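You operate a simulated robot arm through the tools that you are given. There is no shell and no other tool. Be economical: measure what you need, move in short steps, check, and stop when the job is done.

The job below is to be done with a simulated two-armed robot. You get a single attempt, and the scene is never put back.

Task
Hold the grey bag on the bench steady with one hand and put the pot labelled "grease" from the long table in it with the other.

Only the result counts: the job must be done as asked and must still hold three seconds after the hand-in. Knocking over, shifting, dropping, spilling or breaking anything else fails it.

Robot
Two 7-joint arms with two-finger parallel grippers on one trunk, on a base that drives. Base frame: it is fixed to the floor where the robot stands at the start and does not move with it; the origin is under the middle of the robot, x ahead of it, y to its left, z up; the surface under the hand at the start is at about z = 78. Readings come in cm, degrees, newtons and seconds.
The left shoulder is at the start at [2, 13.8, 138.1], the right one opposite. With the tool pointing down near the work surface each hand reaches from about 10 to 34 cm from the robot's upright axis, wherever it stands, measured 20 degrees to its own side. Places, roughly: grey bag [-225, 25, 100]. Payload 1.57 kg a hand.
The tool frame of a hand sits at the grasp point between the pads (the TCP): z along the fingers, y along the line on which they close. The tips reach 3 cm beyond it. The gripper opens to 8 cm. The fingers are 1.7 cm wide and 1.2 cm thick; the gripper's body (4 by 8.2 cm) begins 8 cm behind the TCP.
Orientation is that of the tool frame in the base frame, as a unit quaternion [x, y, z, w]. With the fingers straight down and closing along the base's y, the tool's x points along the base's -x, its y along +y and its z along -z.

Tools
- The arms move only by the tool jog_arm. It takes "left_increments", "right_increments" or both (then of equal length, played together; a hand with none holds still); each is a list of rows, each a list of 7 numbers: the shift along the tool's x, y, z in cm, then the turn, a rotation vector about the tool's x, y, z in degrees, then the closure, from 0 (fully open) to 1 (shut). In form: [[dx, dy, dz, wx, wy, wz, fingers], ...]. A call has 1 to 12 rows; each row is the pose to reach, as a shift and turn from the pose commanded when the call began, along the tool's axes at that moment. Each row takes 0.2 s and may step no farther than 5 cm and 8.6 degrees from the row before; otherwise, or with a gripper value out of range, the whole call is refused. A pose out of reach is approached as far as the arm can. The call stops where the force on the tool passes 40 N (or 10 N more than at its start, if that is more) or the arm is blocked; 0.2 s more then pass. The fingers move at their own pace (about 4.5 cm/s each) and stop on an object; they squeeze with about 41 N. The grip force told is the motor's: it shows also when the fingers shut on nothing. Time passes only in rows, and 0.2 s behind the last, so rows that repeat a pose let the fingers close. It gives the time, the measured TCP pose, the force on the tool (base axes), the opening and the grip force at its end, in the units of the frame above (readings bear some noise), with the torque about the TCP (base axes, N m) and any sound that the robot's microphone picked up.
- Cameras (640 x 400 px; columns grow to the right, rows downward): "scene" is now at [16.94, -2.39, 123.91]; the picture's right is [-0.32, -0.95, 0.00], its down [-0.76, 0.26, -0.60] and it looks along [0.57, -0.19, -0.80] (base axes); focal length 272 px, centre (320, 200). "left" rides on the left gripper at [7.2, 0.7, -12.2] in its tool frame; the picture's right is [-0.09, 1.00, 0.00], its down [-0.84, -0.08, -0.54] and it looks along [-0.54, -0.05, 0.84] (tool axes); focal length 238 px, centre (320, 200). "right" rides on the right gripper at [7.2, -0.7, -12.2] in its tool frame; the picture's right is [0.09, 1.00, 0.00], its down [-0.84, 0.08, -0.54] and it looks along [-0.54, 0.05, 0.84] (tool axes); focal length 238 px, centre (320, 200). There is no depth. A picture from a camera that has moved, and an enlarged one, comes with that camera's place and axes in the base frame and with its lens.
- camera(camera): a new picture of that camera. The clock stands still meanwhile.
- raise_lower(by): slides the trunk up (or, below 0, down) by that many cm; the arms and the scene camera ride with it, the base frame stays. It gives what a move gives, with no picture.
- roll_base(legs): drives the robot by 1 to 6 legs, each [ahead, left, turn to the left] in cm, cm and degrees, along the robot's own axes; the way and the turn of a leg run together, so that a leg with both is an arc; at most 150 cm and 180 degrees a leg. The arms and the cameras ride along, it lands a little off, and it stops where it bumps. It gives what a move gives.
- pan_tilt(pan, tilt): turns the head with the scene camera to pan (to the left, within 60 degrees either way) and tilt (down, from -29 to 69), counted from straight ahead of the robot. It gives what a move gives.
- inspect(camera, box): a new picture of the part [left, top, right, bottom] of that camera's present view, enlarged. The clock stands still meanwhile.
- hand_in(): hands the job in; it is judged then, once.

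Go step by step. Nothing tells you exact positions but the pictures and the camera data: compare them with the known pose of the tool, close in by small moves and look again before you grip or let go. The budget is 120 turns and 108 pictures, counting those below and the enlarged ones. Unless the task says otherwise, let go and move clear before handing in, and close with one line.

The tools are called after ">>>" by a JSON object that holds its "method" and its "body". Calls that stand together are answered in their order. jog_arm: Moves the arms, as the interface text tells. Its arguments: {"type":"object","properties":{"left_increments":{"type":"array","items":{"type":"array","items":{"type":"number"}}},"right_increments":{"type":"array","items":{"type":"array","items":{"type":"number"}}}},"required":[]} The other tools are called the same way: raise_lower (by) slides the trunk up or down; roll_base (legs) drives the base; pan_tilt (pan, tilt) turns the head that bears the scene camera; camera (camera) takes a picture; inspect (camera, box) takes an enlarged picture of a part of a camera's view; hand_in () hands the job in.

At the start:

```text
clock: 0.0
left_ee_pos: [24.04, 1.78, 100.87]
left_ee_rot: [0.0, 1.0, -0.001, 0.0]
left_contact_force: [0.2, -0.6, 0.1]
left_moment: [-0.01, 0.03, 0.02]
left_grip_width: 8.01
left_grasp_force: 0.1
right_ee_pos: [24.28, -25.08, 96.2]
right_ee_rot: [0.0, 1.0, -0.001, 0.0]
right_contact_force: [0.5, -1.2, -0.1]
right_moment: [-0.01, 0.03, -0.04]
right_grip_width: 8.03
right_grasp_force: 0.0
trunk travel left (down, up): [-75.6, 48.4]
robot x, y, heading: [0.06, 0.18, -0.1]
head pan, tilt: [-18.7, 53.2]
```

scene: 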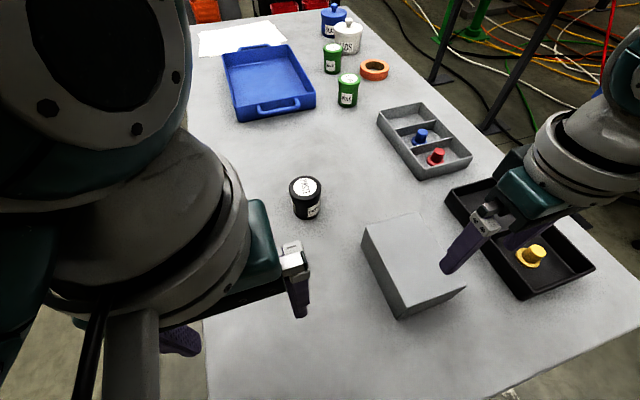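
right: 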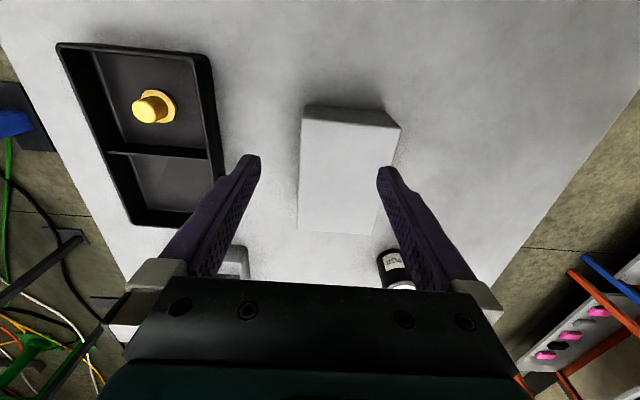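
left: 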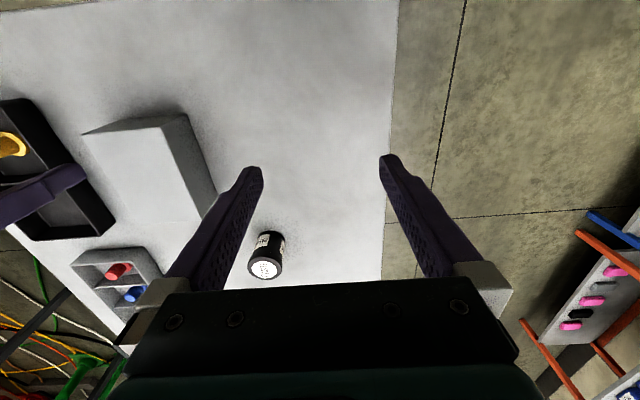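

I see several pots on the long table: a black one near, two green, a white and a blue one further off. I'll read the labels first.

>>> {"method": "inspect", "body": {"camera": "scene", "box": [270, 160, 350, 230]}}

>>> {"method": "inspect", "body": {"camera": "scene", "box": [300, 0, 400, 115]}}

```text
5.71 times, centred on (310, 195) of scene
camera zoom: at [16.94, -2.39, 123.91], right [-0.32, -0.95, 0.0], down [-0.76, 0.26, -0.6], along [0.57, -0.19, -0.8], focal length 1555 px, centre (377, 229)
```

zoom: 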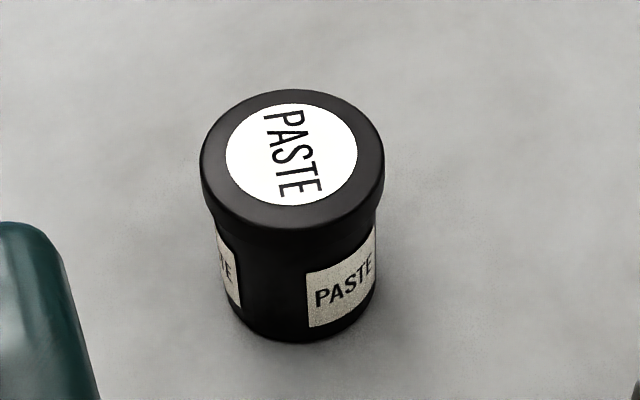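

```text
3.48 times, centred on (350, 58) of scene
camera zoom: at [16.94, -2.39, 123.91], right [-0.32, -0.95, 0.0], down [-0.76, 0.26, -0.6], along [0.57, -0.19, -0.8], focal length 947 px, centre (216, 696)
```

zoom: 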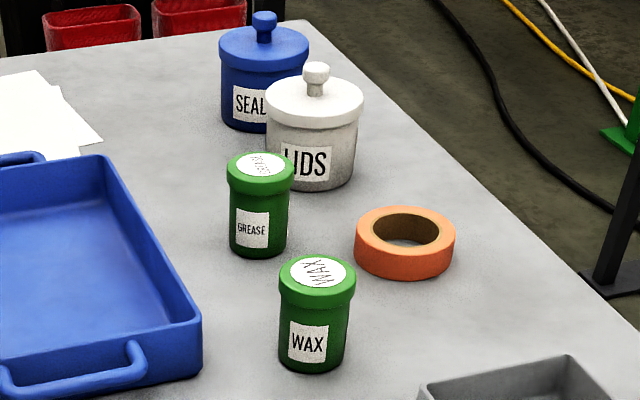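

The grease pot is the farther green one, at about (100, -35); it is near the table's right side (edge at y≈-60). I need to see the floor around the table and the bench behind me before driving.

>>> {"method": "pan_tilt", "body": {"pan": -50, "tilt": 30}}

>>> {"method": "camera", "body": {"camera": "scene"}}

>>> {"method": "pan_tilt", "body": {"pan": 0, "tilt": 20}}

>>> {"method": "camera", "body": {"camera": "scene"}}

>>> {"method": "pan_tilt", "body": {"pan": 55, "tilt": 30}}

>>> {"method": "camera", "body": {"camera": "scene"}}

```text
clock: 1.0
left_ee_pos: [24.06, 1.87, 100.81]
left_ee_rot: [0.0, 1.0, 0.0, 0.0]
left_contact_force: [0.4, -0.2, 0.1]
left_moment: [-0.01, -0.01, 0.0]
left_grip_width: 8.01
left_grasp_force: 0.1
right_ee_pos: [24.38, -25.02, 96.18]
right_ee_rot: [0.0, 1.0, 0.0, 0.0]
right_contact_force: [-0.3, -1.0, 0.5]
right_moment: [-0.02, 0.0, 0.01]
right_grip_width: 8.01
right_grasp_force: 0.1
trunk travel left (down, up): [-75.6, 48.4]
robot x, y, heading: [0.16, 0.05, 0.1]
head pan, tilt: [-50.0, 30.0]
```

```text
102 pictures are left
camera scene: at [15.75, -6.94, 127.28], right [-0.77, -0.64, 0.0], down [-0.32, 0.38, -0.87], along [0.56, -0.66, -0.5], focal length 272 px, centre (320, 200)
```

scene: 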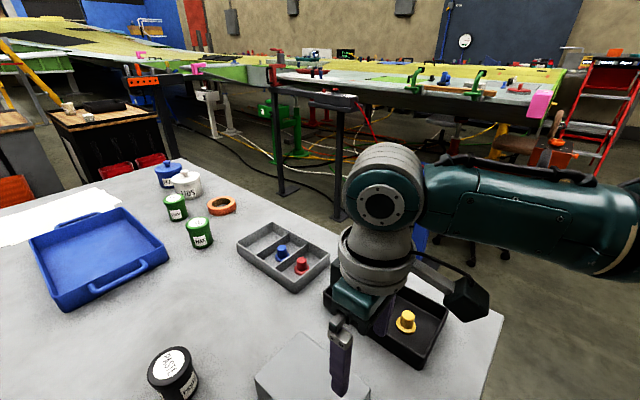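

```text
clock: 2.1
left_ee_pos: [24.11, 1.82, 100.85]
left_ee_rot: [0.001, 1.0, 0.0, 0.0]
left_contact_force: [0.4, -0.1, 0.3]
left_moment: [0.0, 0.02, -0.01]
left_grip_width: 7.99
left_grasp_force: 0.0
right_ee_pos: [24.35, -25.12, 96.11]
right_ee_rot: [-0.001, 1.0, -0.001, 0.0]
right_contact_force: [0.7, -0.5, -0.3]
right_moment: [0.03, 0.04, 0.04]
right_grip_width: 8.0
right_grasp_force: 0.1
trunk travel left (down, up): [-75.6, 48.4]
robot x, y, heading: [-0.08, -0.04, 0.0]
head pan, tilt: [0.0, 20.0]
```

```text
101 pictures are left
camera scene: at [19.25, -0.03, 128.89], right [0.0, -1.0, 0.0], down [-0.34, 0.0, -0.94], along [0.94, 0.0, -0.34], focal length 272 px, centre (320, 200)
```

scene: 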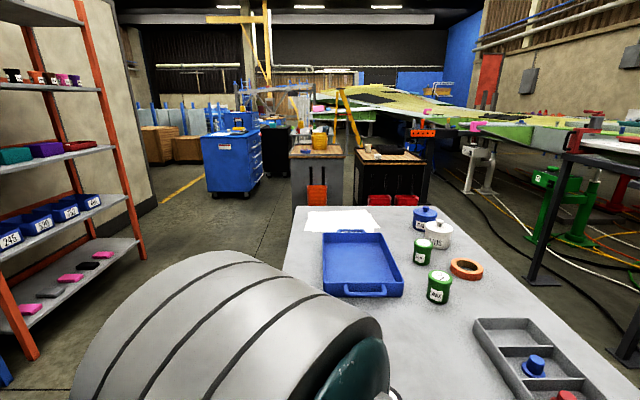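

```text
clock: 3.4
left_ee_pos: [24.14, 1.81, 100.73]
left_ee_rot: [0.0, 1.0, 0.001, 0.0]
left_contact_force: [0.6, 0.1, -0.4]
left_moment: [0.02, -0.04, 0.0]
left_grip_width: 8.01
left_grasp_force: 0.1
right_ee_pos: [24.26, -24.95, 96.13]
right_ee_rot: [-0.001, 1.0, -0.001, 0.0]
right_contact_force: [-0.2, 0.0, -0.1]
right_moment: [-0.01, -0.05, 0.0]
right_grip_width: 7.99
right_grasp_force: 0.0
trunk travel left (down, up): [-75.6, 48.4]
robot x, y, heading: [0.08, 0.01, -0.0]
head pan, tilt: [55.0, 30.0]
```

```text
100 pictures are left
camera scene: at [15.13, 7.38, 127.29], right [0.82, -0.57, 0.0], down [-0.29, -0.41, -0.87], along [0.5, 0.71, -0.5], focal length 272 px, centre (320, 200)
```

scene: 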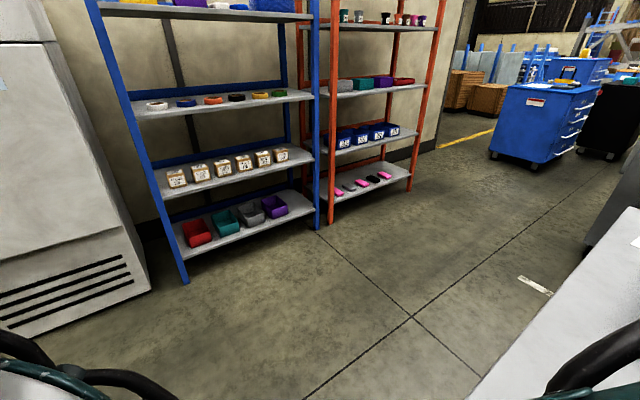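

The corridor to the right of the table is clear (the stand legs are at y≈-160). I'll back off, slide right, and turn to face the table's long right side.

>>> {"method": "roll_base", "body": {"legs": [[-35, 0, 0], [0, -115, 0], [0, 0, 90]]}}

>>> {"method": "pan_tilt", "body": {"pan": -50, "tilt": 35}}

>>> {"method": "camera", "body": {"camera": "scene"}}

```text
clock: 14.9
left_ee_pos: [-37.13, -89.2, 100.84]
left_ee_rot: [0.71, -0.704, 0.0, 0.0]
left_contact_force: [-0.7, 0.3, 0.3]
left_moment: [0.01, 0.02, 0.01]
left_grip_width: 8.01
left_grasp_force: 0.0
right_ee_pos: [-10.26, -88.89, 96.2]
right_ee_rot: [0.709, -0.705, 0.001, -0.001]
right_contact_force: [-0.8, 0.0, 1.1]
right_moment: [0.02, 0.0, -0.02]
right_grip_width: 8.02
right_grasp_force: 0.1
trunk travel left (down, up): [-75.6, 48.4]
robot x, y, heading: [-35.19, -113.31, 90.4]
head pan, tilt: [55.0, 30.0]
```

```text
clock: 16.7
left_ee_pos: [-37.18, -89.24, 100.77]
left_ee_rot: [0.709, -0.705, 0.001, 0.0]
left_contact_force: [-0.2, -0.6, -0.6]
left_moment: [-0.01, 0.0, -0.01]
left_grip_width: 8.02
left_grasp_force: 0.1
right_ee_pos: [-10.33, -88.69, 96.1]
right_ee_rot: [0.71, -0.704, 0.001, -0.001]
right_contact_force: [-0.1, 0.1, -0.5]
right_moment: [0.01, 0.02, -0.02]
right_grip_width: 8.03
right_grasp_force: 0.0
trunk travel left (down, up): [-75.6, 48.4]
robot x, y, heading: [-35.27, -113.03, 90.1]
head pan, tilt: [-50.0, 35.0]
```

```text
99 pictures are left
camera scene: at [-28.49, -97.61, 126.51], right [0.65, -0.76, 0.0], down [-0.44, -0.37, -0.82], along [0.62, 0.53, -0.57], focal length 272 px, centre (320, 200)
```

scene: 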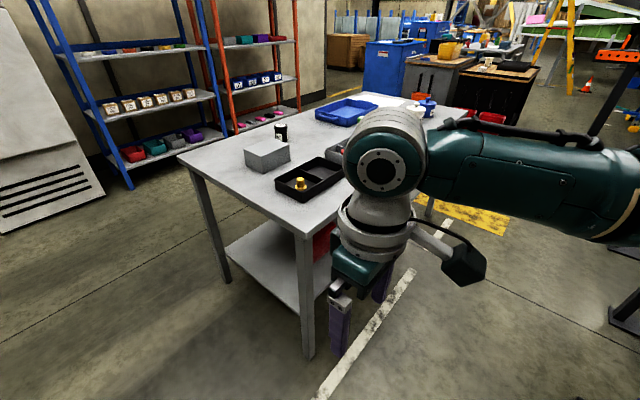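

Corridor is clear. I slide right along the table to be level with the grease pot.

>>> {"method": "roll_base", "body": {"legs": [[0, -125, 0]]}}

>>> {"method": "pan_tilt", "body": {"pan": 0, "tilt": 35}}

>>> {"method": "camera", "body": {"camera": "scene"}}

```text
clock: 23.1
left_ee_pos: [89.21, -87.88, 100.84]
left_ee_rot: [0.712, -0.702, 0.0, 0.0]
left_contact_force: [0.5, 0.0, -0.2]
left_moment: [-0.01, 0.01, -0.01]
left_grip_width: 7.98
left_grasp_force: 0.1
right_ee_pos: [116.14, -87.33, 96.14]
right_ee_rot: [0.712, -0.702, 0.0, 0.0]
right_contact_force: [-1.0, -0.3, -0.5]
right_moment: [0.03, 0.0, 0.0]
right_grip_width: 8.02
right_grasp_force: 0.0
trunk travel left (down, up): [-75.6, 48.4]
robot x, y, heading: [91.54, -111.88, 91.0]
head pan, tilt: [-50.0, 35.0]
```

```text
clock: 24.2
left_ee_pos: [89.24, -87.88, 100.78]
left_ee_rot: [0.712, -0.702, 0.0, 0.001]
left_contact_force: [-0.4, 0.7, 0.6]
left_moment: [-0.01, 0.02, -0.01]
left_grip_width: 8.0
left_grasp_force: 0.0
right_ee_pos: [116.02, -87.26, 96.04]
right_ee_rot: [0.713, -0.702, -0.001, 0.0]
right_contact_force: [-0.3, -0.7, -0.4]
right_moment: [0.02, -0.01, 0.02]
right_grip_width: 7.99
right_grasp_force: 0.1
trunk travel left (down, up): [-75.6, 48.4]
robot x, y, heading: [91.27, -111.93, 90.7]
head pan, tilt: [0.0, 35.0]
```

```text
98 pictures are left
camera scene: at [91.1, -93.19, 126.51], right [1.0, 0.01, 0.0], down [0.01, -0.57, -0.82], along [-0.01, 0.82, -0.57], focal length 272 px, centre (320, 200)
```

scene: 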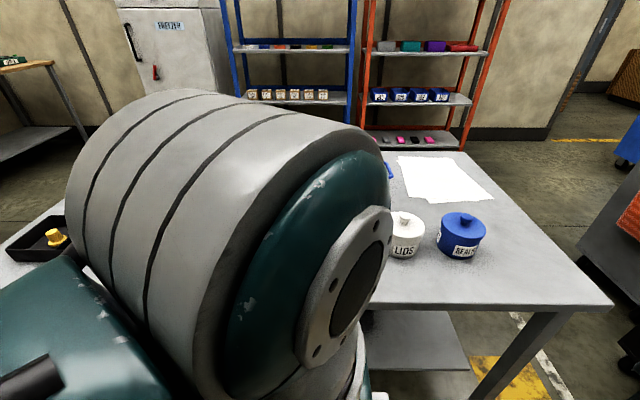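

The left upper arm hides the pot here. I raise the trunk for clearance over the "LIDS" pot, and move up to the table edge.

>>> {"method": "raise_lower", "body": {"by": 12}}

>>> {"method": "roll_base", "body": {"legs": [[39, 0, 0]]}}

>>> {"method": "camera", "body": {"camera": "right"}}

>>> {"method": "camera", "body": {"camera": "left"}}

```text
clock: 25.7
left_ee_pos: [89.35, -87.89, 112.87]
left_ee_rot: [0.712, -0.702, 0.0, 0.0]
left_contact_force: [-0.2, -0.3, -0.2]
left_moment: [0.02, 0.01, 0.01]
left_grip_width: 8.0
left_grasp_force: 0.0
right_ee_pos: [116.0, -87.33, 108.06]
right_ee_rot: [0.712, -0.702, 0.0, 0.0]
right_contact_force: [-1.3, -0.6, -0.2]
right_moment: [0.03, -0.02, 0.01]
right_grip_width: 8.0
right_grasp_force: 0.1
trunk travel left (down, up): [-87.6, 36.4]
robot x, y, heading: [91.59, -111.65, 90.6]
head pan, tilt: [0.0, 35.0]
```

```text
clock: 28.2
left_ee_pos: [88.67, -48.7, 112.89]
left_ee_rot: [0.712, -0.702, 0.0, 0.0]
left_contact_force: [0.4, -0.7, -0.5]
left_moment: [0.02, -0.02, 0.0]
left_grip_width: 7.97
left_grasp_force: 0.1
right_ee_pos: [115.39, -48.19, 108.06]
right_ee_rot: [0.712, -0.702, 0.0, 0.0]
right_contact_force: [-0.5, -0.1, 0.3]
right_moment: [-0.01, 0.01, -0.01]
right_grip_width: 8.01
right_grasp_force: 0.1
trunk travel left (down, up): [-87.6, 36.4]
robot x, y, heading: [90.73, -72.89, 90.7]
head pan, tilt: [0.0, 35.0]
```

```text
97 pictures are left
camera right: at [116.23, -55.28, 120.24], right [-0.99, -0.11, 0.0], down [-0.09, 0.84, 0.54], along [-0.06, 0.54, -0.84], focal length 238 px, centre (320, 200)
```

right: 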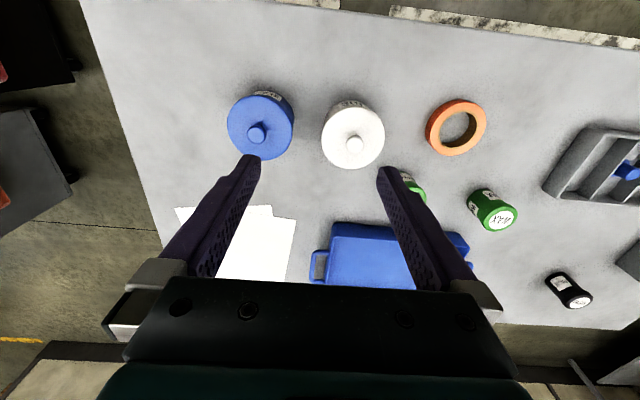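

```text
96 pictures are left
camera left: at [88.08, -55.91, 125.03], right [-1.0, 0.08, 0.0], down [0.07, 0.84, 0.54], along [0.04, 0.54, -0.84], focal length 238 px, centre (320, 200)
```

left: 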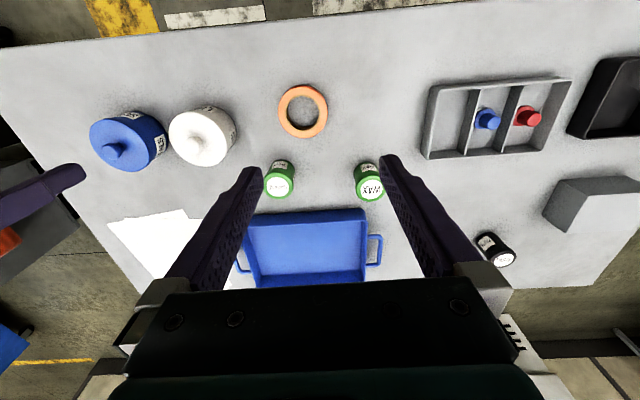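

Grease is at about (97.6, -34), wax 17 cm away at (80, -32). I adjust the base so the right hand reaches comfortably, then move the right hand above the pot while still high.

>>> {"method": "roll_base", "body": {"legs": [[3, 5, -0.7]]}}

>>> {"method": "jog_arm", "body": {"right_increments": [[-3, 4, 0, 0, 0, 0, 0], [-5.5, 8, 0, 0, 0, 0, 0], [-8, 11, 0, 0, 0, 0, 0], [-10, 12, 0, 0, 0, 0, 0], [-10, 12, 0, 0, 0, 0, 0]]}}

>>> {"method": "camera", "body": {"camera": "right"}}

```text
clock: 29.2
left_ee_pos: [83.82, -45.84, 112.88]
left_ee_rot: [0.708, -0.706, 0.001, 0.0]
left_contact_force: [0.6, -0.4, 0.4]
left_moment: [-0.01, 0.0, -0.02]
left_grip_width: 8.0
left_grasp_force: 0.1
right_ee_pos: [110.68, -45.5, 108.21]
right_ee_rot: [0.708, -0.706, 0.001, 0.0]
right_contact_force: [-0.3, 0.8, -0.1]
right_moment: [0.01, -0.02, -0.01]
right_grip_width: 8.03
right_grasp_force: 0.0
trunk travel left (down, up): [-87.6, 36.4]
robot x, y, heading: [85.85, -70.04, 90.1]
head pan, tilt: [0.0, 35.0]
```

```text
clock: 30.4
left_ee_pos: [83.91, -45.76, 112.76]
left_ee_rot: [0.708, -0.706, 0.001, 0.0]
left_contact_force: [-0.4, 0.8, 0.5]
left_moment: [-0.02, 0.02, 0.0]
left_grip_width: 8.01
left_grasp_force: 0.2
right_ee_pos: [98.71, -35.36, 108.04]
right_ee_rot: [0.708, -0.706, 0.0, 0.0]
right_contact_force: [-0.3, 0.1, -0.2]
right_moment: [0.02, 0.02, 0.02]
right_grip_width: 8.01
right_grasp_force: 0.1
trunk travel left (down, up): [-87.6, 36.4]
robot x, y, heading: [85.56, -69.77, 90.0]
head pan, tilt: [0.0, 35.0]
```

```text
95 pictures are left
camera right: at [99.24, -42.57, 120.15], right [-1.0, -0.1, 0.0], down [-0.08, 0.84, 0.54], along [-0.05, 0.54, -0.84], focal length 238 px, centre (320, 200)
```

right: 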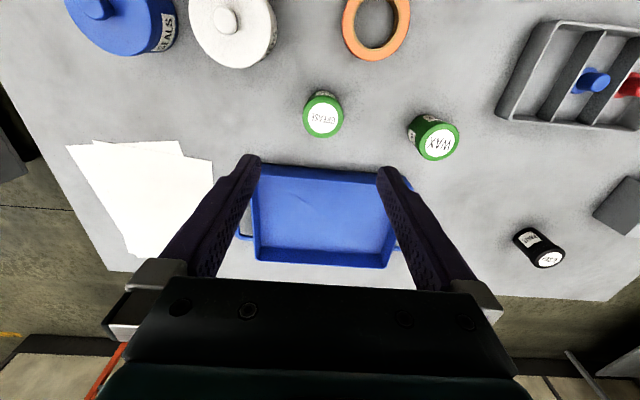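

The pot's centre computes to (98.0, -33.8), top z≈85. I centre the hand and lower.

>>> {"method": "jog_arm", "body": {"right_increments": [[-1.5, 0.7, 0, 0, 0, 0, 0], [-1.5, 0.7, 0, 0, 0, 0, 0]]}}

>>> {"method": "raise_lower", "body": {"by": -14}}

>>> {"method": "camera", "body": {"camera": "right"}}

```text
clock: 31.0
left_ee_pos: [83.82, -45.69, 112.93]
left_ee_rot: [0.707, -0.707, -0.001, 0.001]
left_contact_force: [-0.5, -0.6, -0.5]
left_moment: [-0.03, 0.03, 0.03]
left_grip_width: 7.98
left_grasp_force: 0.1
right_ee_pos: [97.88, -34.02, 107.96]
right_ee_rot: [0.708, -0.707, 0.0, -0.001]
right_contact_force: [0.3, 0.7, 0.0]
right_moment: [-0.02, 0.0, -0.04]
right_grip_width: 7.98
right_grasp_force: 0.0
trunk travel left (down, up): [-87.6, 36.4]
robot x, y, heading: [86.01, -70.09, 90.1]
head pan, tilt: [0.0, 35.0]
```

```text
clock: 32.6
left_ee_pos: [83.79, -45.69, 98.79]
left_ee_rot: [0.708, -0.707, -0.001, 0.0]
left_contact_force: [-0.2, 0.9, 0.8]
left_moment: [0.01, -0.01, 0.02]
left_grip_width: 8.01
left_grasp_force: 0.1
right_ee_pos: [98.06, -33.98, 93.94]
right_ee_rot: [0.708, -0.707, 0.0, 0.0]
right_contact_force: [1.5, 0.1, -0.4]
right_moment: [0.02, 0.03, 0.0]
right_grip_width: 8.02
right_grasp_force: 0.0
trunk travel left (down, up): [-73.6, 50.4]
robot x, y, heading: [85.67, -69.85, 90.3]
head pan, tilt: [0.0, 35.0]
```

```text
94 pictures are left
camera right: at [98.59, -41.15, 106.06], right [-1.0, -0.09, 0.0], down [-0.08, 0.84, 0.54], along [-0.05, 0.54, -0.84], focal length 238 px, centre (320, 200)
```

right: 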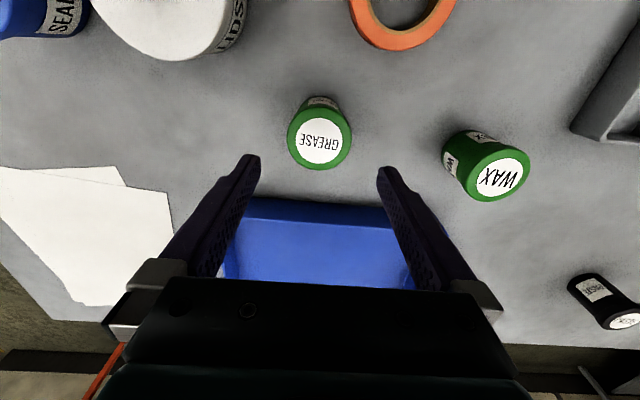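

Centred to within a few mm, label reads "GREASE". Lowering to grip height.

>>> {"method": "jog_arm", "body": {"right_increments": [[0, 0, 4, 0, 0, 0, 0], [0, 0, 8, 0, 0, 0, 0], [0, 0, 11, 0, 0, 0, 0], [0, 0, 11.3, 0, 0, 0, 0], [0, 0, 11.3, 0, 0, 0, 0]]}}

>>> {"method": "camera", "body": {"camera": "right"}}

```text
clock: 33.8
left_ee_pos: [83.82, -45.81, 98.9]
left_ee_rot: [0.708, -0.707, 0.001, 0.0]
left_contact_force: [0.6, 0.1, 0.2]
left_moment: [-0.02, 0.0, 0.0]
left_grip_width: 7.97
left_grasp_force: 0.0
right_ee_pos: [98.06, -34.67, 83.91]
right_ee_rot: [0.709, -0.706, 0.0, 0.0]
right_contact_force: [0.4, 0.3, 0.1]
right_moment: [0.0, 0.01, -0.02]
right_grip_width: 8.0
right_grasp_force: 0.1
right hand out of reach, approached as far as the arm can: row 3, 4, 5
trunk travel left (down, up): [-73.6, 50.4]
robot x, y, heading: [85.93, -69.76, 90.0]
head pan, tilt: [0.0, 35.0]
```

```text
93 pictures are left
camera right: at [98.72, -41.87, 95.89], right [-1.0, -0.09, 0.0], down [-0.08, 0.84, 0.54], along [-0.05, 0.54, -0.84], focal length 238 px, centre (320, 200)
```

right: 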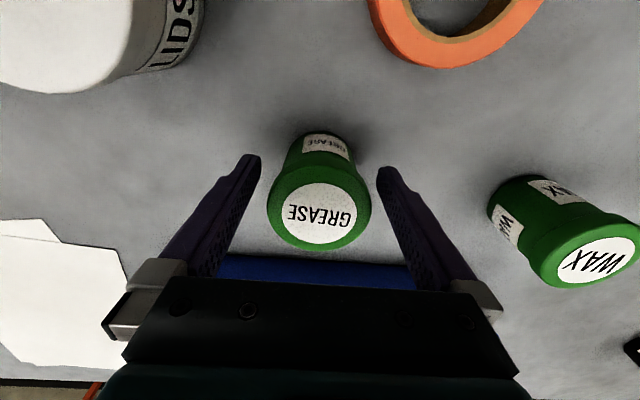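

The arm is at its reach limit, so I lower the last bit with the trunk.

>>> {"method": "raise_lower", "body": {"by": -1.6}}

>>> {"method": "camera", "body": {"camera": "right"}}

```text
clock: 34.5
left_ee_pos: [83.9, -45.74, 97.31]
left_ee_rot: [0.707, -0.707, 0.0, 0.0]
left_contact_force: [0.2, 0.8, -0.1]
left_moment: [0.01, 0.03, 0.0]
left_grip_width: 8.0
left_grasp_force: 0.1
right_ee_pos: [98.11, -34.71, 82.18]
right_ee_rot: [0.708, -0.707, 0.0, 0.0]
right_contact_force: [-0.6, -0.2, 1.0]
right_moment: [0.01, 0.0, -0.01]
right_grip_width: 8.01
right_grasp_force: 0.1
trunk travel left (down, up): [-72.0, 52.0]
robot x, y, heading: [85.76, -69.76, 89.9]
head pan, tilt: [0.0, 35.0]
```

```text
92 pictures are left
camera right: at [98.73, -41.86, 94.29], right [-1.0, -0.09, 0.0], down [-0.08, 0.84, 0.54], along [-0.05, 0.54, -0.84], focal length 238 px, centre (320, 200)
```

right: 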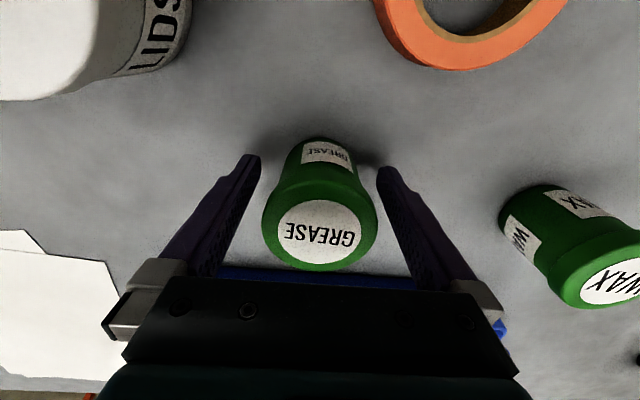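

The hand is about 0.7 cm short of the pot's axis; I nudge the base ahead by that.

>>> {"method": "roll_base", "body": {"legs": [[0.8, 0, 0]]}}

>>> {"method": "camera", "body": {"camera": "right"}}

```text
clock: 35.2
left_ee_pos: [83.83, -45.0, 97.22]
left_ee_rot: [0.708, -0.706, 0.0, 0.0]
left_contact_force: [-0.3, -0.3, -0.4]
left_moment: [0.03, -0.01, -0.02]
left_grip_width: 8.0
left_grasp_force: 0.0
right_ee_pos: [98.11, -33.86, 82.19]
right_ee_rot: [0.708, -0.706, 0.0, 0.0]
right_contact_force: [-0.5, -0.1, 0.5]
right_moment: [0.02, 0.04, 0.02]
right_grip_width: 8.02
right_grasp_force: 0.1
trunk travel left (down, up): [-72.0, 52.0]
robot x, y, heading: [85.78, -69.35, 90.2]
head pan, tilt: [0.0, 35.0]
```

```text
91 pictures are left
camera right: at [98.73, -41.06, 94.29], right [-1.0, -0.09, 0.0], down [-0.08, 0.84, 0.54], along [-0.05, 0.54, -0.84], focal length 238 px, centre (320, 200)
```

right: 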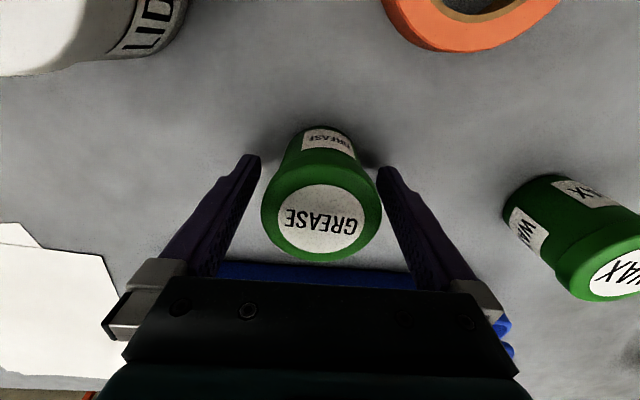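

Centred now. Closing the right gripper.

>>> {"method": "jog_arm", "body": {"right_increments": [[0, 0, 0, 0, 0, 0, 0.3], [0, 0, 0, 0, 0, 0, 0.6], [0, 0, 0, 0, 0, 0, 1], [0, 0, 0, 0, 0, 0, 1], [0, 0, 0, 0, 0, 0, 1]]}}

>>> {"method": "camera", "body": {"camera": "right"}}

```text
clock: 36.4
left_ee_pos: [83.77, -44.98, 97.14]
left_ee_rot: [0.708, -0.706, 0.0, 0.0]
left_contact_force: [-0.3, -0.2, 0.2]
left_moment: [0.0, 0.02, -0.01]
left_grip_width: 8.01
left_grasp_force: 0.1
right_ee_pos: [98.05, -33.89, 82.19]
right_ee_rot: [0.707, -0.707, 0.0, 0.0]
right_contact_force: [-0.6, -0.6, 0.9]
right_moment: [-0.04, 0.0, -0.02]
right_grip_width: 5.87
right_grasp_force: 41.0
trunk travel left (down, up): [-72.0, 52.0]
robot x, y, heading: [85.42, -68.94, 89.8]
head pan, tilt: [0.0, 35.0]
```

```text
90 pictures are left
camera right: at [98.72, -41.08, 94.29], right [-1.0, -0.09, 0.0], down [-0.08, 0.84, 0.54], along [-0.05, 0.54, -0.84], focal length 238 px, centre (320, 200)
```

right: 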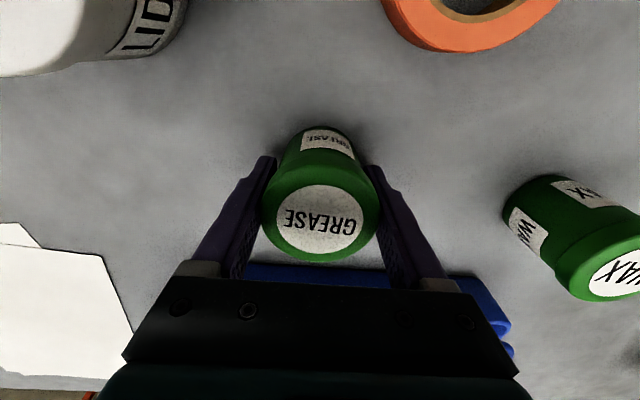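

Held at 5.87 cm, 41 N. Lift with the trunk, then back away from the table.

>>> {"method": "raise_lower", "body": {"by": 20}}

>>> {"method": "roll_base", "body": {"legs": [[-42, 0, 0]]}}

>>> {"method": "camera", "body": {"camera": "right"}}

```text
clock: 38.6
left_ee_pos: [83.8, -44.87, 117.34]
left_ee_rot: [-0.707, 0.707, 0.0, 0.0]
left_contact_force: [-0.7, 0.8, 0.2]
left_moment: [0.02, 0.02, -0.01]
left_grip_width: 8.0
left_grasp_force: 0.0
right_ee_pos: [98.05, -33.88, 102.22]
right_ee_rot: [0.708, -0.707, 0.0, 0.0]
right_contact_force: [-0.1, 0.5, -1.1]
right_moment: [-0.02, -0.03, 0.0]
right_grip_width: 5.88
right_grasp_force: 40.9
trunk travel left (down, up): [-92.0, 32.0]
robot x, y, heading: [85.46, -69.2, 90.0]
head pan, tilt: [0.0, 35.0]
```

```text
clock: 41.1
left_ee_pos: [84.0, -86.4, 117.28]
left_ee_rot: [0.708, -0.706, 0.0, 0.0]
left_contact_force: [-1.1, 0.4, -0.7]
left_moment: [0.0, -0.01, 0.0]
left_grip_width: 7.98
left_grasp_force: 0.1
right_ee_pos: [98.12, -75.25, 102.16]
right_ee_rot: [-0.707, 0.707, 0.0, 0.001]
right_contact_force: [0.7, -0.1, -1.3]
right_moment: [-0.01, 0.01, 0.03]
right_grip_width: 5.83
right_grasp_force: 40.9
trunk travel left (down, up): [-92.0, 32.0]
robot x, y, heading: [85.6, -110.74, 89.9]
head pan, tilt: [0.0, 35.0]
```

```text
89 pictures are left
camera right: at [98.79, -82.41, 114.3], right [-1.0, -0.09, 0.0], down [-0.08, 0.84, 0.54], along [-0.05, 0.54, -0.84], focal length 238 px, centre (320, 200)
```

right: 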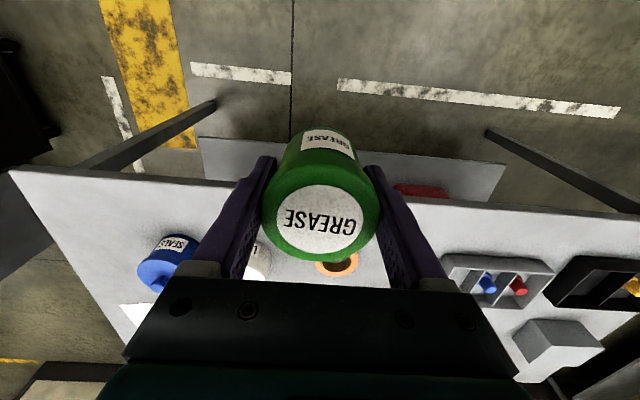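

Pot is held. Now slide back along the table and turn to face the bench (towards -x).

>>> {"method": "roll_base", "body": {"legs": [[0, 125, 0], [0, 0, 90]]}}

>>> {"method": "pan_tilt", "body": {"pan": -30, "tilt": 15}}

>>> {"method": "camera", "body": {"camera": "scene"}}

```text
clock: 51.2
left_ee_pos: [-61.5, -113.28, 117.16]
left_ee_rot: [1.0, 0.007, 0.0, 0.0]
left_contact_force: [-0.4, 0.2, 0.0]
left_moment: [-0.01, 0.02, 0.02]
left_grip_width: 8.02
left_grasp_force: 0.1
right_ee_pos: [-72.82, -99.19, 102.23]
right_ee_rot: [1.0, 0.007, 0.0, -0.001]
right_contact_force: [-0.2, 0.9, -1.2]
right_moment: [0.02, -0.03, 0.0]
right_grip_width: 5.83
right_grasp_force: 41.2
trunk travel left (down, up): [-92.0, 32.0]
robot x, y, heading: [-37.07, -111.09, -179.2]
head pan, tilt: [0.0, 35.0]
```

```text
clock: 52.1
left_ee_pos: [-61.58, -113.28, 117.33]
left_ee_rot: [1.0, 0.007, 0.0, 0.0]
left_contact_force: [-0.4, 0.0, -0.2]
left_moment: [-0.02, 0.0, -0.01]
left_grip_width: 7.99
left_grasp_force: 0.0
right_ee_pos: [-72.7, -99.24, 102.37]
right_ee_rot: [1.0, 0.007, 0.001, 0.001]
right_contact_force: [0.1, 0.4, -1.5]
right_moment: [0.0, -0.02, -0.02]
right_grip_width: 5.88
right_grasp_force: 41.4
trunk travel left (down, up): [-92.0, 32.0]
robot x, y, heading: [-37.57, -111.0, -179.1]
head pan, tilt: [-30.0, 15.0]
```

```text
88 pictures are left
camera scene: at [-55.66, -106.75, 146.1], right [0.49, 0.87, 0.0], down [0.23, -0.13, -0.97], along [-0.84, 0.47, -0.26], focal length 272 px, centre (320, 200)
```

scene: 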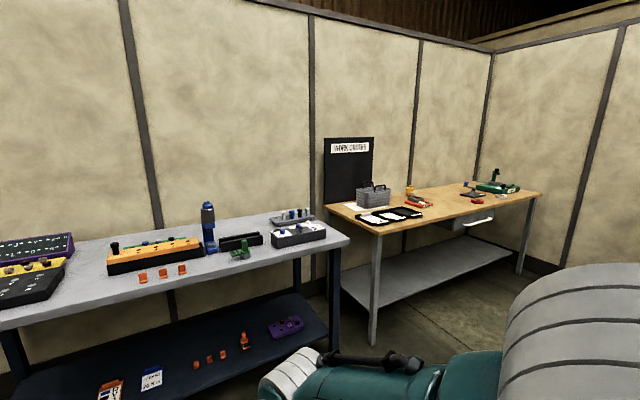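

The grey bag is on the wooden bench at roughly (-220, 28); bench top z≈84, front edge x≈-172. I drive to stand before it at a distance and look again.

>>> {"method": "roll_base", "body": {"legs": [[30, 0, -0.9], [0, 137, 0]]}}

>>> {"method": "pan_tilt", "body": {"pan": 0, "tilt": 25}}

>>> {"method": "camera", "body": {"camera": "scene"}}

```text
clock: 60.6
left_ee_pos: [-90.54, -249.18, 117.27]
left_ee_rot: [1.0, 0.008, -0.001, 0.0]
left_contact_force: [0.0, -0.5, 0.5]
left_moment: [-0.02, -0.03, 0.01]
left_grip_width: 8.01
left_grasp_force: 0.0
right_ee_pos: [-101.73, -235.21, 102.18]
right_ee_rot: [1.0, 0.007, 0.0, 0.0]
right_contact_force: [0.0, 0.1, -1.3]
right_moment: [0.0, 0.0, -0.02]
right_grip_width: 5.85
right_grasp_force: 41.0
trunk travel left (down, up): [-92.0, 32.0]
robot x, y, heading: [-66.59, -247.23, -179.3]
head pan, tilt: [-30.0, 15.0]
```

```text
clock: 61.5
left_ee_pos: [-90.52, -249.27, 117.21]
left_ee_rot: [1.0, 0.007, 0.0, 0.0]
left_contact_force: [-0.1, 1.2, 0.3]
left_moment: [0.01, -0.01, -0.01]
left_grip_width: 7.99
left_grasp_force: 0.1
right_ee_pos: [-101.75, -235.21, 102.27]
right_ee_rot: [1.0, 0.007, 0.0, 0.0]
right_contact_force: [-0.8, -0.4, -1.0]
right_moment: [0.0, 0.02, -0.01]
right_grip_width: 5.85
right_grasp_force: 40.7
trunk travel left (down, up): [-92.0, 32.0]
robot x, y, heading: [-66.51, -247.12, -179.1]
head pan, tilt: [0.0, 25.0]
```

```text
87 pictures are left
camera scene: at [-85.76, -247.41, 144.48], right [-0.01, 1.0, 0.0], down [0.42, 0.01, -0.91], along [-0.91, -0.01, -0.42], focal length 272 px, centre (320, 200)
```

scene: 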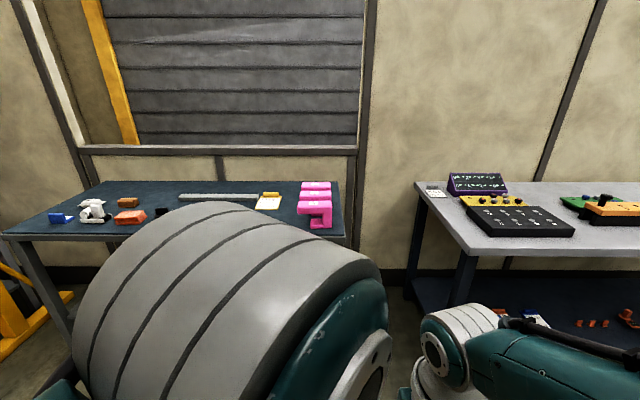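

I slid the wrong way (left is positive); I go back to the right the full distance.

>>> {"method": "roll_base", "body": {"legs": [[0, -137, -0.9], [0, -136, 0]]}}

>>> {"method": "camera", "body": {"camera": "scene"}}

>>> {"method": "camera", "body": {"camera": "left"}}

```text
clock: 75.0
left_ee_pos: [-90.49, 29.67, 117.21]
left_ee_rot: [1.0, -0.006, -0.001, -0.001]
left_contact_force: [-0.4, 0.4, 0.1]
left_moment: [0.0, -0.03, 0.02]
left_grip_width: 7.98
left_grasp_force: 0.0
right_ee_pos: [-101.26, 44.11, 102.16]
right_ee_rot: [1.0, -0.006, 0.0, -0.001]
right_contact_force: [-0.5, -0.6, -1.7]
right_moment: [0.02, 0.01, 0.0]
right_grip_width: 5.82
right_grasp_force: 40.8
trunk travel left (down, up): [-92.0, 32.0]
robot x, y, heading: [-66.34, 31.29, 179.4]
head pan, tilt: [0.0, 25.0]
```

```text
86 pictures are left
camera scene: at [-85.6, 31.44, 144.48], right [0.01, 1.0, 0.0], down [0.42, -0.01, -0.91], along [-0.91, 0.01, -0.42], focal length 272 px, centre (320, 200)
```

scene: 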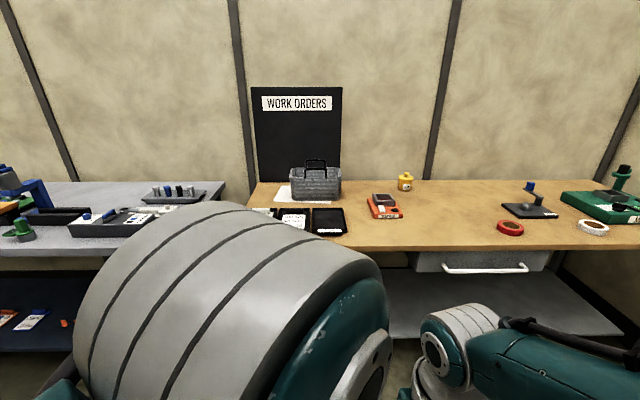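

```text
85 pictures are left
camera left: at [-83.35, 28.98, 129.43], right [-0.1, -0.99, 0.0], down [-0.84, 0.09, 0.54], along [-0.54, 0.06, -0.84], focal length 238 px, centre (320, 200)
```

left: 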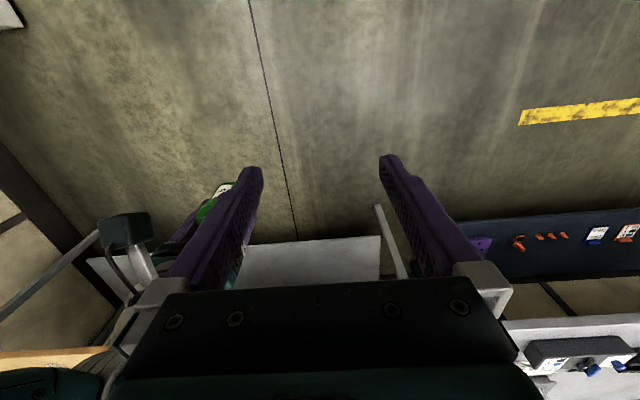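

The bag is visible ahead, with handles, with a tray of papers in front of it. Zooming.

>>> {"method": "inspect", "body": {"camera": "scene", "box": [236, 140, 436, 265]}}

```text
3.20 times, centred on (336, 202) of scene
camera zoom: at [-85.6, 31.44, 144.48], right [0.01, 1.0, 0.0], down [0.42, -0.01, -0.91], along [-0.91, 0.01, -0.42], focal length 871 px, centre (269, 192)
```

zoom: 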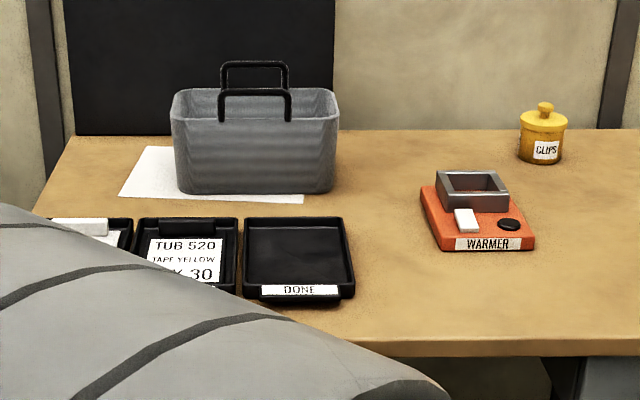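

Bag: opening about 26 cm (y 17–43.5) by 14 cm (x −216 to −229.6), rim z≈97.4, handles to z≈102.6; that is ~49 cm in from the bench edge, so the tools must lean forward. I test that reach here in free space with both tools pitched 30°.

>>> {"method": "jog_arm", "body": {"left_increments": [[-3.72, 1.27, -0.11, 0, -3.33, 0, 0], [-7.44, 2.53, -0.22, 0, -6.67, 0, 0], [-11.17, 3.8, -0.33, 0, -10, 0, 0], [-14.89, 5.07, -0.44, 0, -13.33, 0, 0], [-18.6, 6.33, -0.56, 0, -16.67, 0, 0], [-22.3, 7.6, -0.67, 0, -20, 0, 0], [-26.06, 8.87, -0.78, 0, -23.33, 0, 0], [-29.78, 10.13, -0.89, 0, -26.67, 0, 0], [-33.5, 11.4, -1, 0, -30, 0, 0], [-33.5, 11.4, -1, 0, -30, 0, 0]], "right_increments": [[-2.67, 0.44, -1.56, 0, -3.33, 0, 1], [-5.33, 0.89, -3.11, 0, -6.67, 0, 1], [-8, 1.33, -4.67, 0, -10, 0, 1], [-10.67, 1.78, -6.22, 0, -13.33, 0, 1], [-13.33, 2.22, -7.78, 0, -16.67, 0, 1], [-16, 2.67, -9.33, 0, -20, 0, 1], [-18.67, 3.11, -10.89, 0, -23.33, 0, 1], [-21.33, 3.56, -12.44, 0, -26.67, 0, 1], [-24, 4, -14, 0, -30, 0, 1], [-24, 4, -14, 0, -30, 0, 1]]}}

```text
clock: 77.2
left_ee_pos: [-121.62, 18.36, 119.19]
left_ee_rot: [0.966, -0.006, -0.26, -0.002]
left_contact_force: [-0.4, -0.3, 0.4]
left_moment: [0.0, -0.01, -0.02]
left_grip_width: 8.01
left_grasp_force: 0.0
left hand out of reach, approached as far as the arm can: row 9, 10
right_ee_pos: [-120.47, 41.45, 119.13]
right_ee_rot: [0.966, -0.006, -0.26, -0.001]
right_contact_force: [-0.1, 0.2, -2.6]
right_moment: [0.0, 0.02, 0.01]
right_grip_width: 5.79
right_grasp_force: 40.9
right hand out of reach, approached as far as the arm can: row 2, 3, 4, 5, 6, 7, 8, 9, 10
trunk travel left (down, up): [-92.0, 32.0]
robot x, y, heading: [-66.47, 31.11, 179.4]
head pan, tilt: [0.0, 25.0]
```

Reach at 30° pitch is ~54 cm ahead of the axis with the wrist below shoulder height; it'll be more with the wrist level with the shoulder. I raise the hands relative to the trunk (right 12 cm above left) and will then lower the trunk.

>>> {"method": "jog_arm", "body": {"left_increments": [[-1.13, 0, -1.52, 0, 0, 0, 0], [-2.26, 0, -3.05, 0, 0, 0, 0], [-3.39, 0, -4.57, 0, 0, 0, 0], [-4.52, 0, -6.09, 0, 0, 0, 0], [-5.65, 0, -7.62, 0, 0, 0, 0], [-6.78, 0, -9.14, 0, 0, 0, 0], [-6.78, 0, -9.14, 0, 0, 0, 0]], "right_increments": [[-2.52, 0.2, -3.05, 0, 0, 0, 1], [-5.03, 0.4, -6.1, 0, 0, 0, 1], [-7.55, 0.6, -9.15, 0, 0, 0, 1], [-10.07, 0.8, -12.2, 0, 0, 0, 1], [-12.58, 1, -15.25, 0, 0, 0, 1], [-15.1, 1.1, -18.3, 0, 0, 0, 1], [-15.1, 1.1, -18.3, 0, 0, 0, 1]]}}

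>>> {"method": "camera", "body": {"camera": "right"}}

>>> {"method": "camera", "body": {"camera": "scene"}}

```text
clock: 78.8
left_ee_pos: [-122.92, 18.13, 130.53]
left_ee_rot: [0.966, -0.006, -0.258, -0.002]
left_contact_force: [-1.1, -0.3, -0.1]
left_moment: [0.01, -0.04, -0.02]
left_grip_width: 7.99
left_grasp_force: 0.0
right_ee_pos: [-123.09, 40.34, 141.91]
right_ee_rot: [0.967, -0.006, -0.256, -0.002]
right_contact_force: [-0.5, 0.6, -1.5]
right_moment: [0.0, -0.04, 0.01]
right_grip_width: 5.83
right_grasp_force: 40.4
right hand out of reach, approached as far as the arm can: row 6, 7
trunk travel left (down, up): [-92.0, 32.0]
robot x, y, heading: [-66.67, 31.88, 179.3]
head pan, tilt: [0.0, 25.0]
```

```text
83 pictures are left
camera right: at [-110.86, 40.81, 148.83], right [0.07, -1.0, -0.05], down [-0.46, -0.07, 0.89], along [-0.89, -0.04, -0.46], focal length 238 px, centre (320, 200)
```

right: 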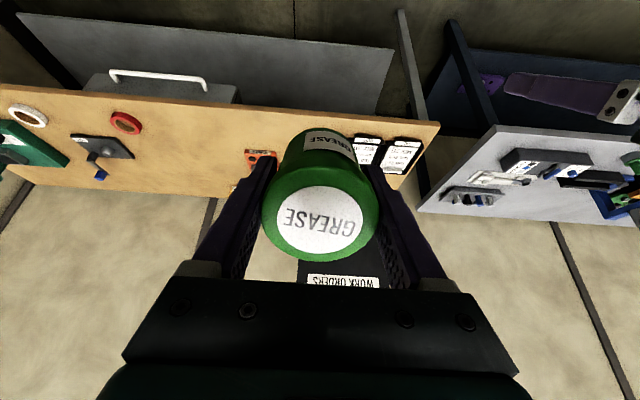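

```text
82 pictures are left
camera scene: at [-85.6, 31.44, 144.48], right [0.01, 1.0, 0.0], down [0.42, -0.01, -0.91], along [-0.91, 0.01, -0.42], focal length 272 px, centre (320, 200)
```

scene: 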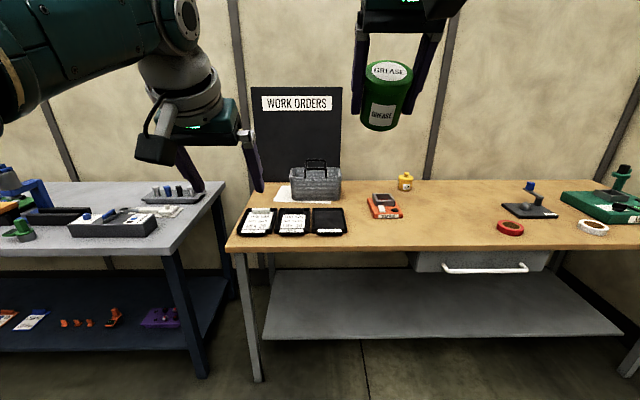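

Both arms are set. I lower the trunk to approach height (hands still above the handles) and drive up partway.

>>> {"method": "raise_lower", "body": {"by": -19}}

>>> {"method": "roll_base", "body": {"legs": [[75, 0, 0.6]]}}

>>> {"method": "pan_tilt", "body": {"pan": 0, "tilt": 35}}

>>> {"method": "camera", "body": {"camera": "scene"}}

>>> {"method": "camera", "body": {"camera": "left"}}

```text
clock: 80.9
left_ee_pos: [-122.95, 18.28, 111.44]
left_ee_rot: [0.966, -0.006, -0.258, -0.002]
left_contact_force: [-0.8, 0.8, -0.5]
left_moment: [-0.03, -0.01, -0.01]
left_grip_width: 8.01
left_grasp_force: 0.0
right_ee_pos: [-123.07, 40.36, 123.0]
right_ee_rot: [0.966, -0.005, -0.257, -0.001]
right_contact_force: [-0.9, -0.2, -1.9]
right_moment: [0.0, 0.02, 0.02]
right_grip_width: 5.82
right_grasp_force: 41.1
trunk travel left (down, up): [-73.0, 51.0]
robot x, y, heading: [-66.37, 31.32, 179.2]
head pan, tilt: [0.0, 25.0]
```

```text
clock: 84.9
left_ee_pos: [-196.78, 17.41, 111.5]
left_ee_rot: [0.966, 0.003, -0.259, 0.001]
left_contact_force: [0.2, 0.4, 0.1]
left_moment: [-0.02, -0.04, 0.02]
left_grip_width: 8.03
left_grasp_force: 0.1
right_ee_pos: [-197.28, 39.48, 122.95]
right_ee_rot: [0.966, 0.002, -0.258, 0.0]
right_contact_force: [0.8, 0.5, -0.9]
right_moment: [0.03, -0.01, 0.02]
right_grip_width: 5.8
right_grasp_force: 41.0
trunk travel left (down, up): [-73.0, 51.0]
robot x, y, heading: [-140.24, 31.66, -179.6]
head pan, tilt: [0.0, 25.0]
```

```text
clock: 85.7
left_ee_pos: [-196.72, 17.56, 111.63]
left_ee_rot: [0.966, 0.002, -0.26, 0.0]
left_contact_force: [-1.1, 1.2, -0.7]
left_moment: [-0.01, 0.03, 0.0]
left_grip_width: 7.98
left_grasp_force: 0.0
right_ee_pos: [-197.41, 39.59, 122.91]
right_ee_rot: [0.966, 0.002, -0.257, 0.0]
right_contact_force: [0.0, 0.7, -1.1]
right_moment: [0.01, 0.0, 0.02]
right_grip_width: 5.82
right_grasp_force: 41.0
trunk travel left (down, up): [-73.0, 51.0]
robot x, y, heading: [-140.57, 31.68, -179.8]
head pan, tilt: [0.0, 35.0]
```

```text
81 pictures are left
camera scene: at [-159.17, 31.4, 123.91], right [0.0, 1.0, 0.0], down [0.57, 0.0, -0.82], along [-0.82, 0.0, -0.57], focal length 272 px, centre (320, 200)
```

scene: 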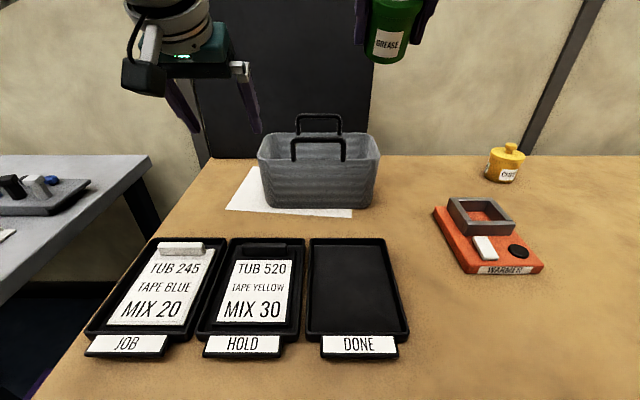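

```text
80 pictures are left
camera left: at [-184.44, 16.91, 118.44], right [-0.07, -1.0, 0.05], down [-0.45, 0.08, 0.89], along [-0.89, 0.05, -0.46], focal length 238 px, centre (320, 200)
```

left: 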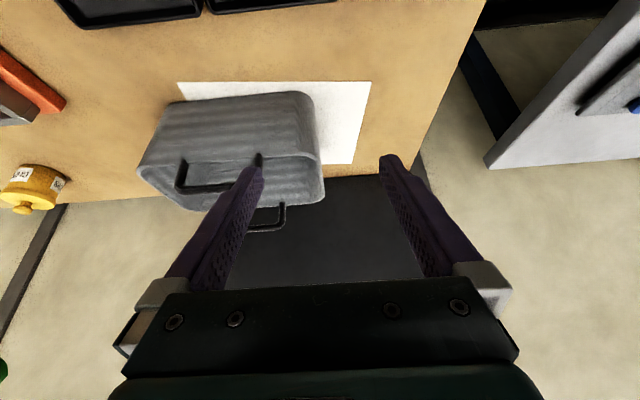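

The bag's opening centre is about (-221.5, 31.2), left wall y≈17.7, rim z≈97. Both hands pass above the handles; I drive the last 23 cm.

>>> {"method": "roll_base", "body": {"legs": [[23, 0, 0]]}}

>>> {"method": "camera", "body": {"camera": "left"}}

>>> {"method": "camera", "body": {"camera": "right"}}

>>> {"method": "camera", "body": {"camera": "scene"}}

```text
clock: 87.4
left_ee_pos: [-219.46, 17.23, 111.44]
left_ee_rot: [0.966, 0.003, -0.259, 0.001]
left_contact_force: [-0.1, -0.1, -0.4]
left_moment: [0.02, 0.0, -0.01]
left_grip_width: 7.99
left_grasp_force: 0.0
right_ee_pos: [-220.11, 39.25, 122.91]
right_ee_rot: [0.966, 0.004, -0.257, 0.001]
right_contact_force: [0.3, 0.6, -1.7]
right_moment: [-0.01, -0.02, -0.03]
right_grip_width: 5.82
right_grasp_force: 41.0
trunk travel left (down, up): [-73.0, 51.0]
robot x, y, heading: [-163.22, 31.4, -179.7]
head pan, tilt: [0.0, 35.0]
```

```text
79 pictures are left
camera left: at [-207.18, 16.64, 118.43], right [-0.07, -1.0, 0.05], down [-0.45, 0.07, 0.89], along [-0.89, 0.04, -0.46], focal length 238 px, centre (320, 200)
```

left: 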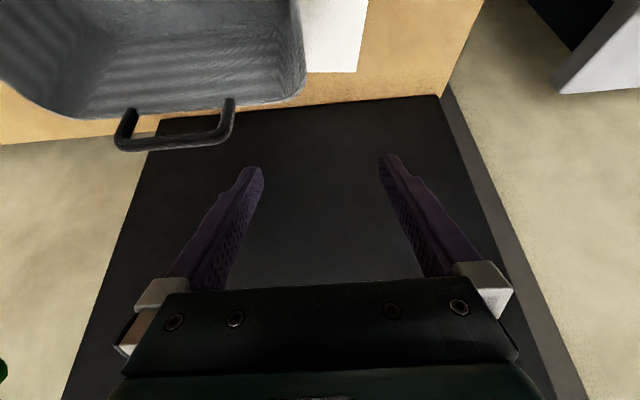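

```text
78 pictures are left
camera right: at [-207.82, 40.05, 129.81], right [0.09, -0.99, -0.05], down [-0.46, -0.08, 0.89], along [-0.89, -0.06, -0.46], focal length 238 px, centre (320, 200)
```

right: 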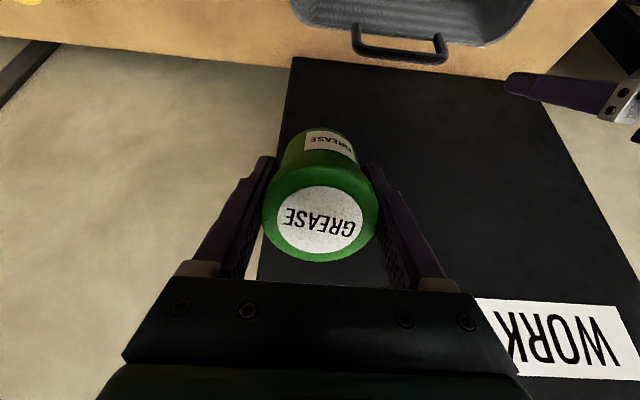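

```text
77 pictures are left
camera scene: at [-181.95, 31.2, 123.9], right [-0.01, 1.0, 0.0], down [0.57, 0.0, -0.82], along [-0.82, -0.01, -0.57], focal length 272 px, centre (320, 200)
```

scene: 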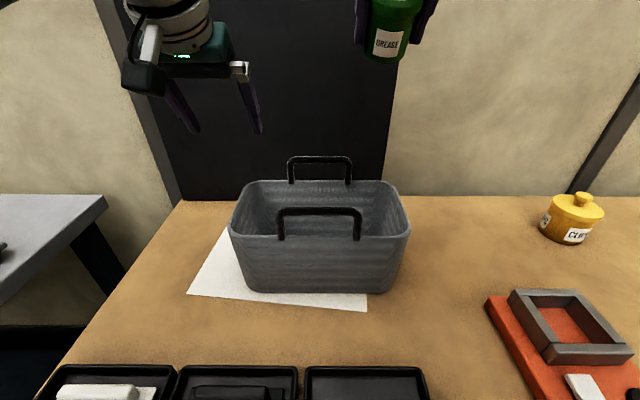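

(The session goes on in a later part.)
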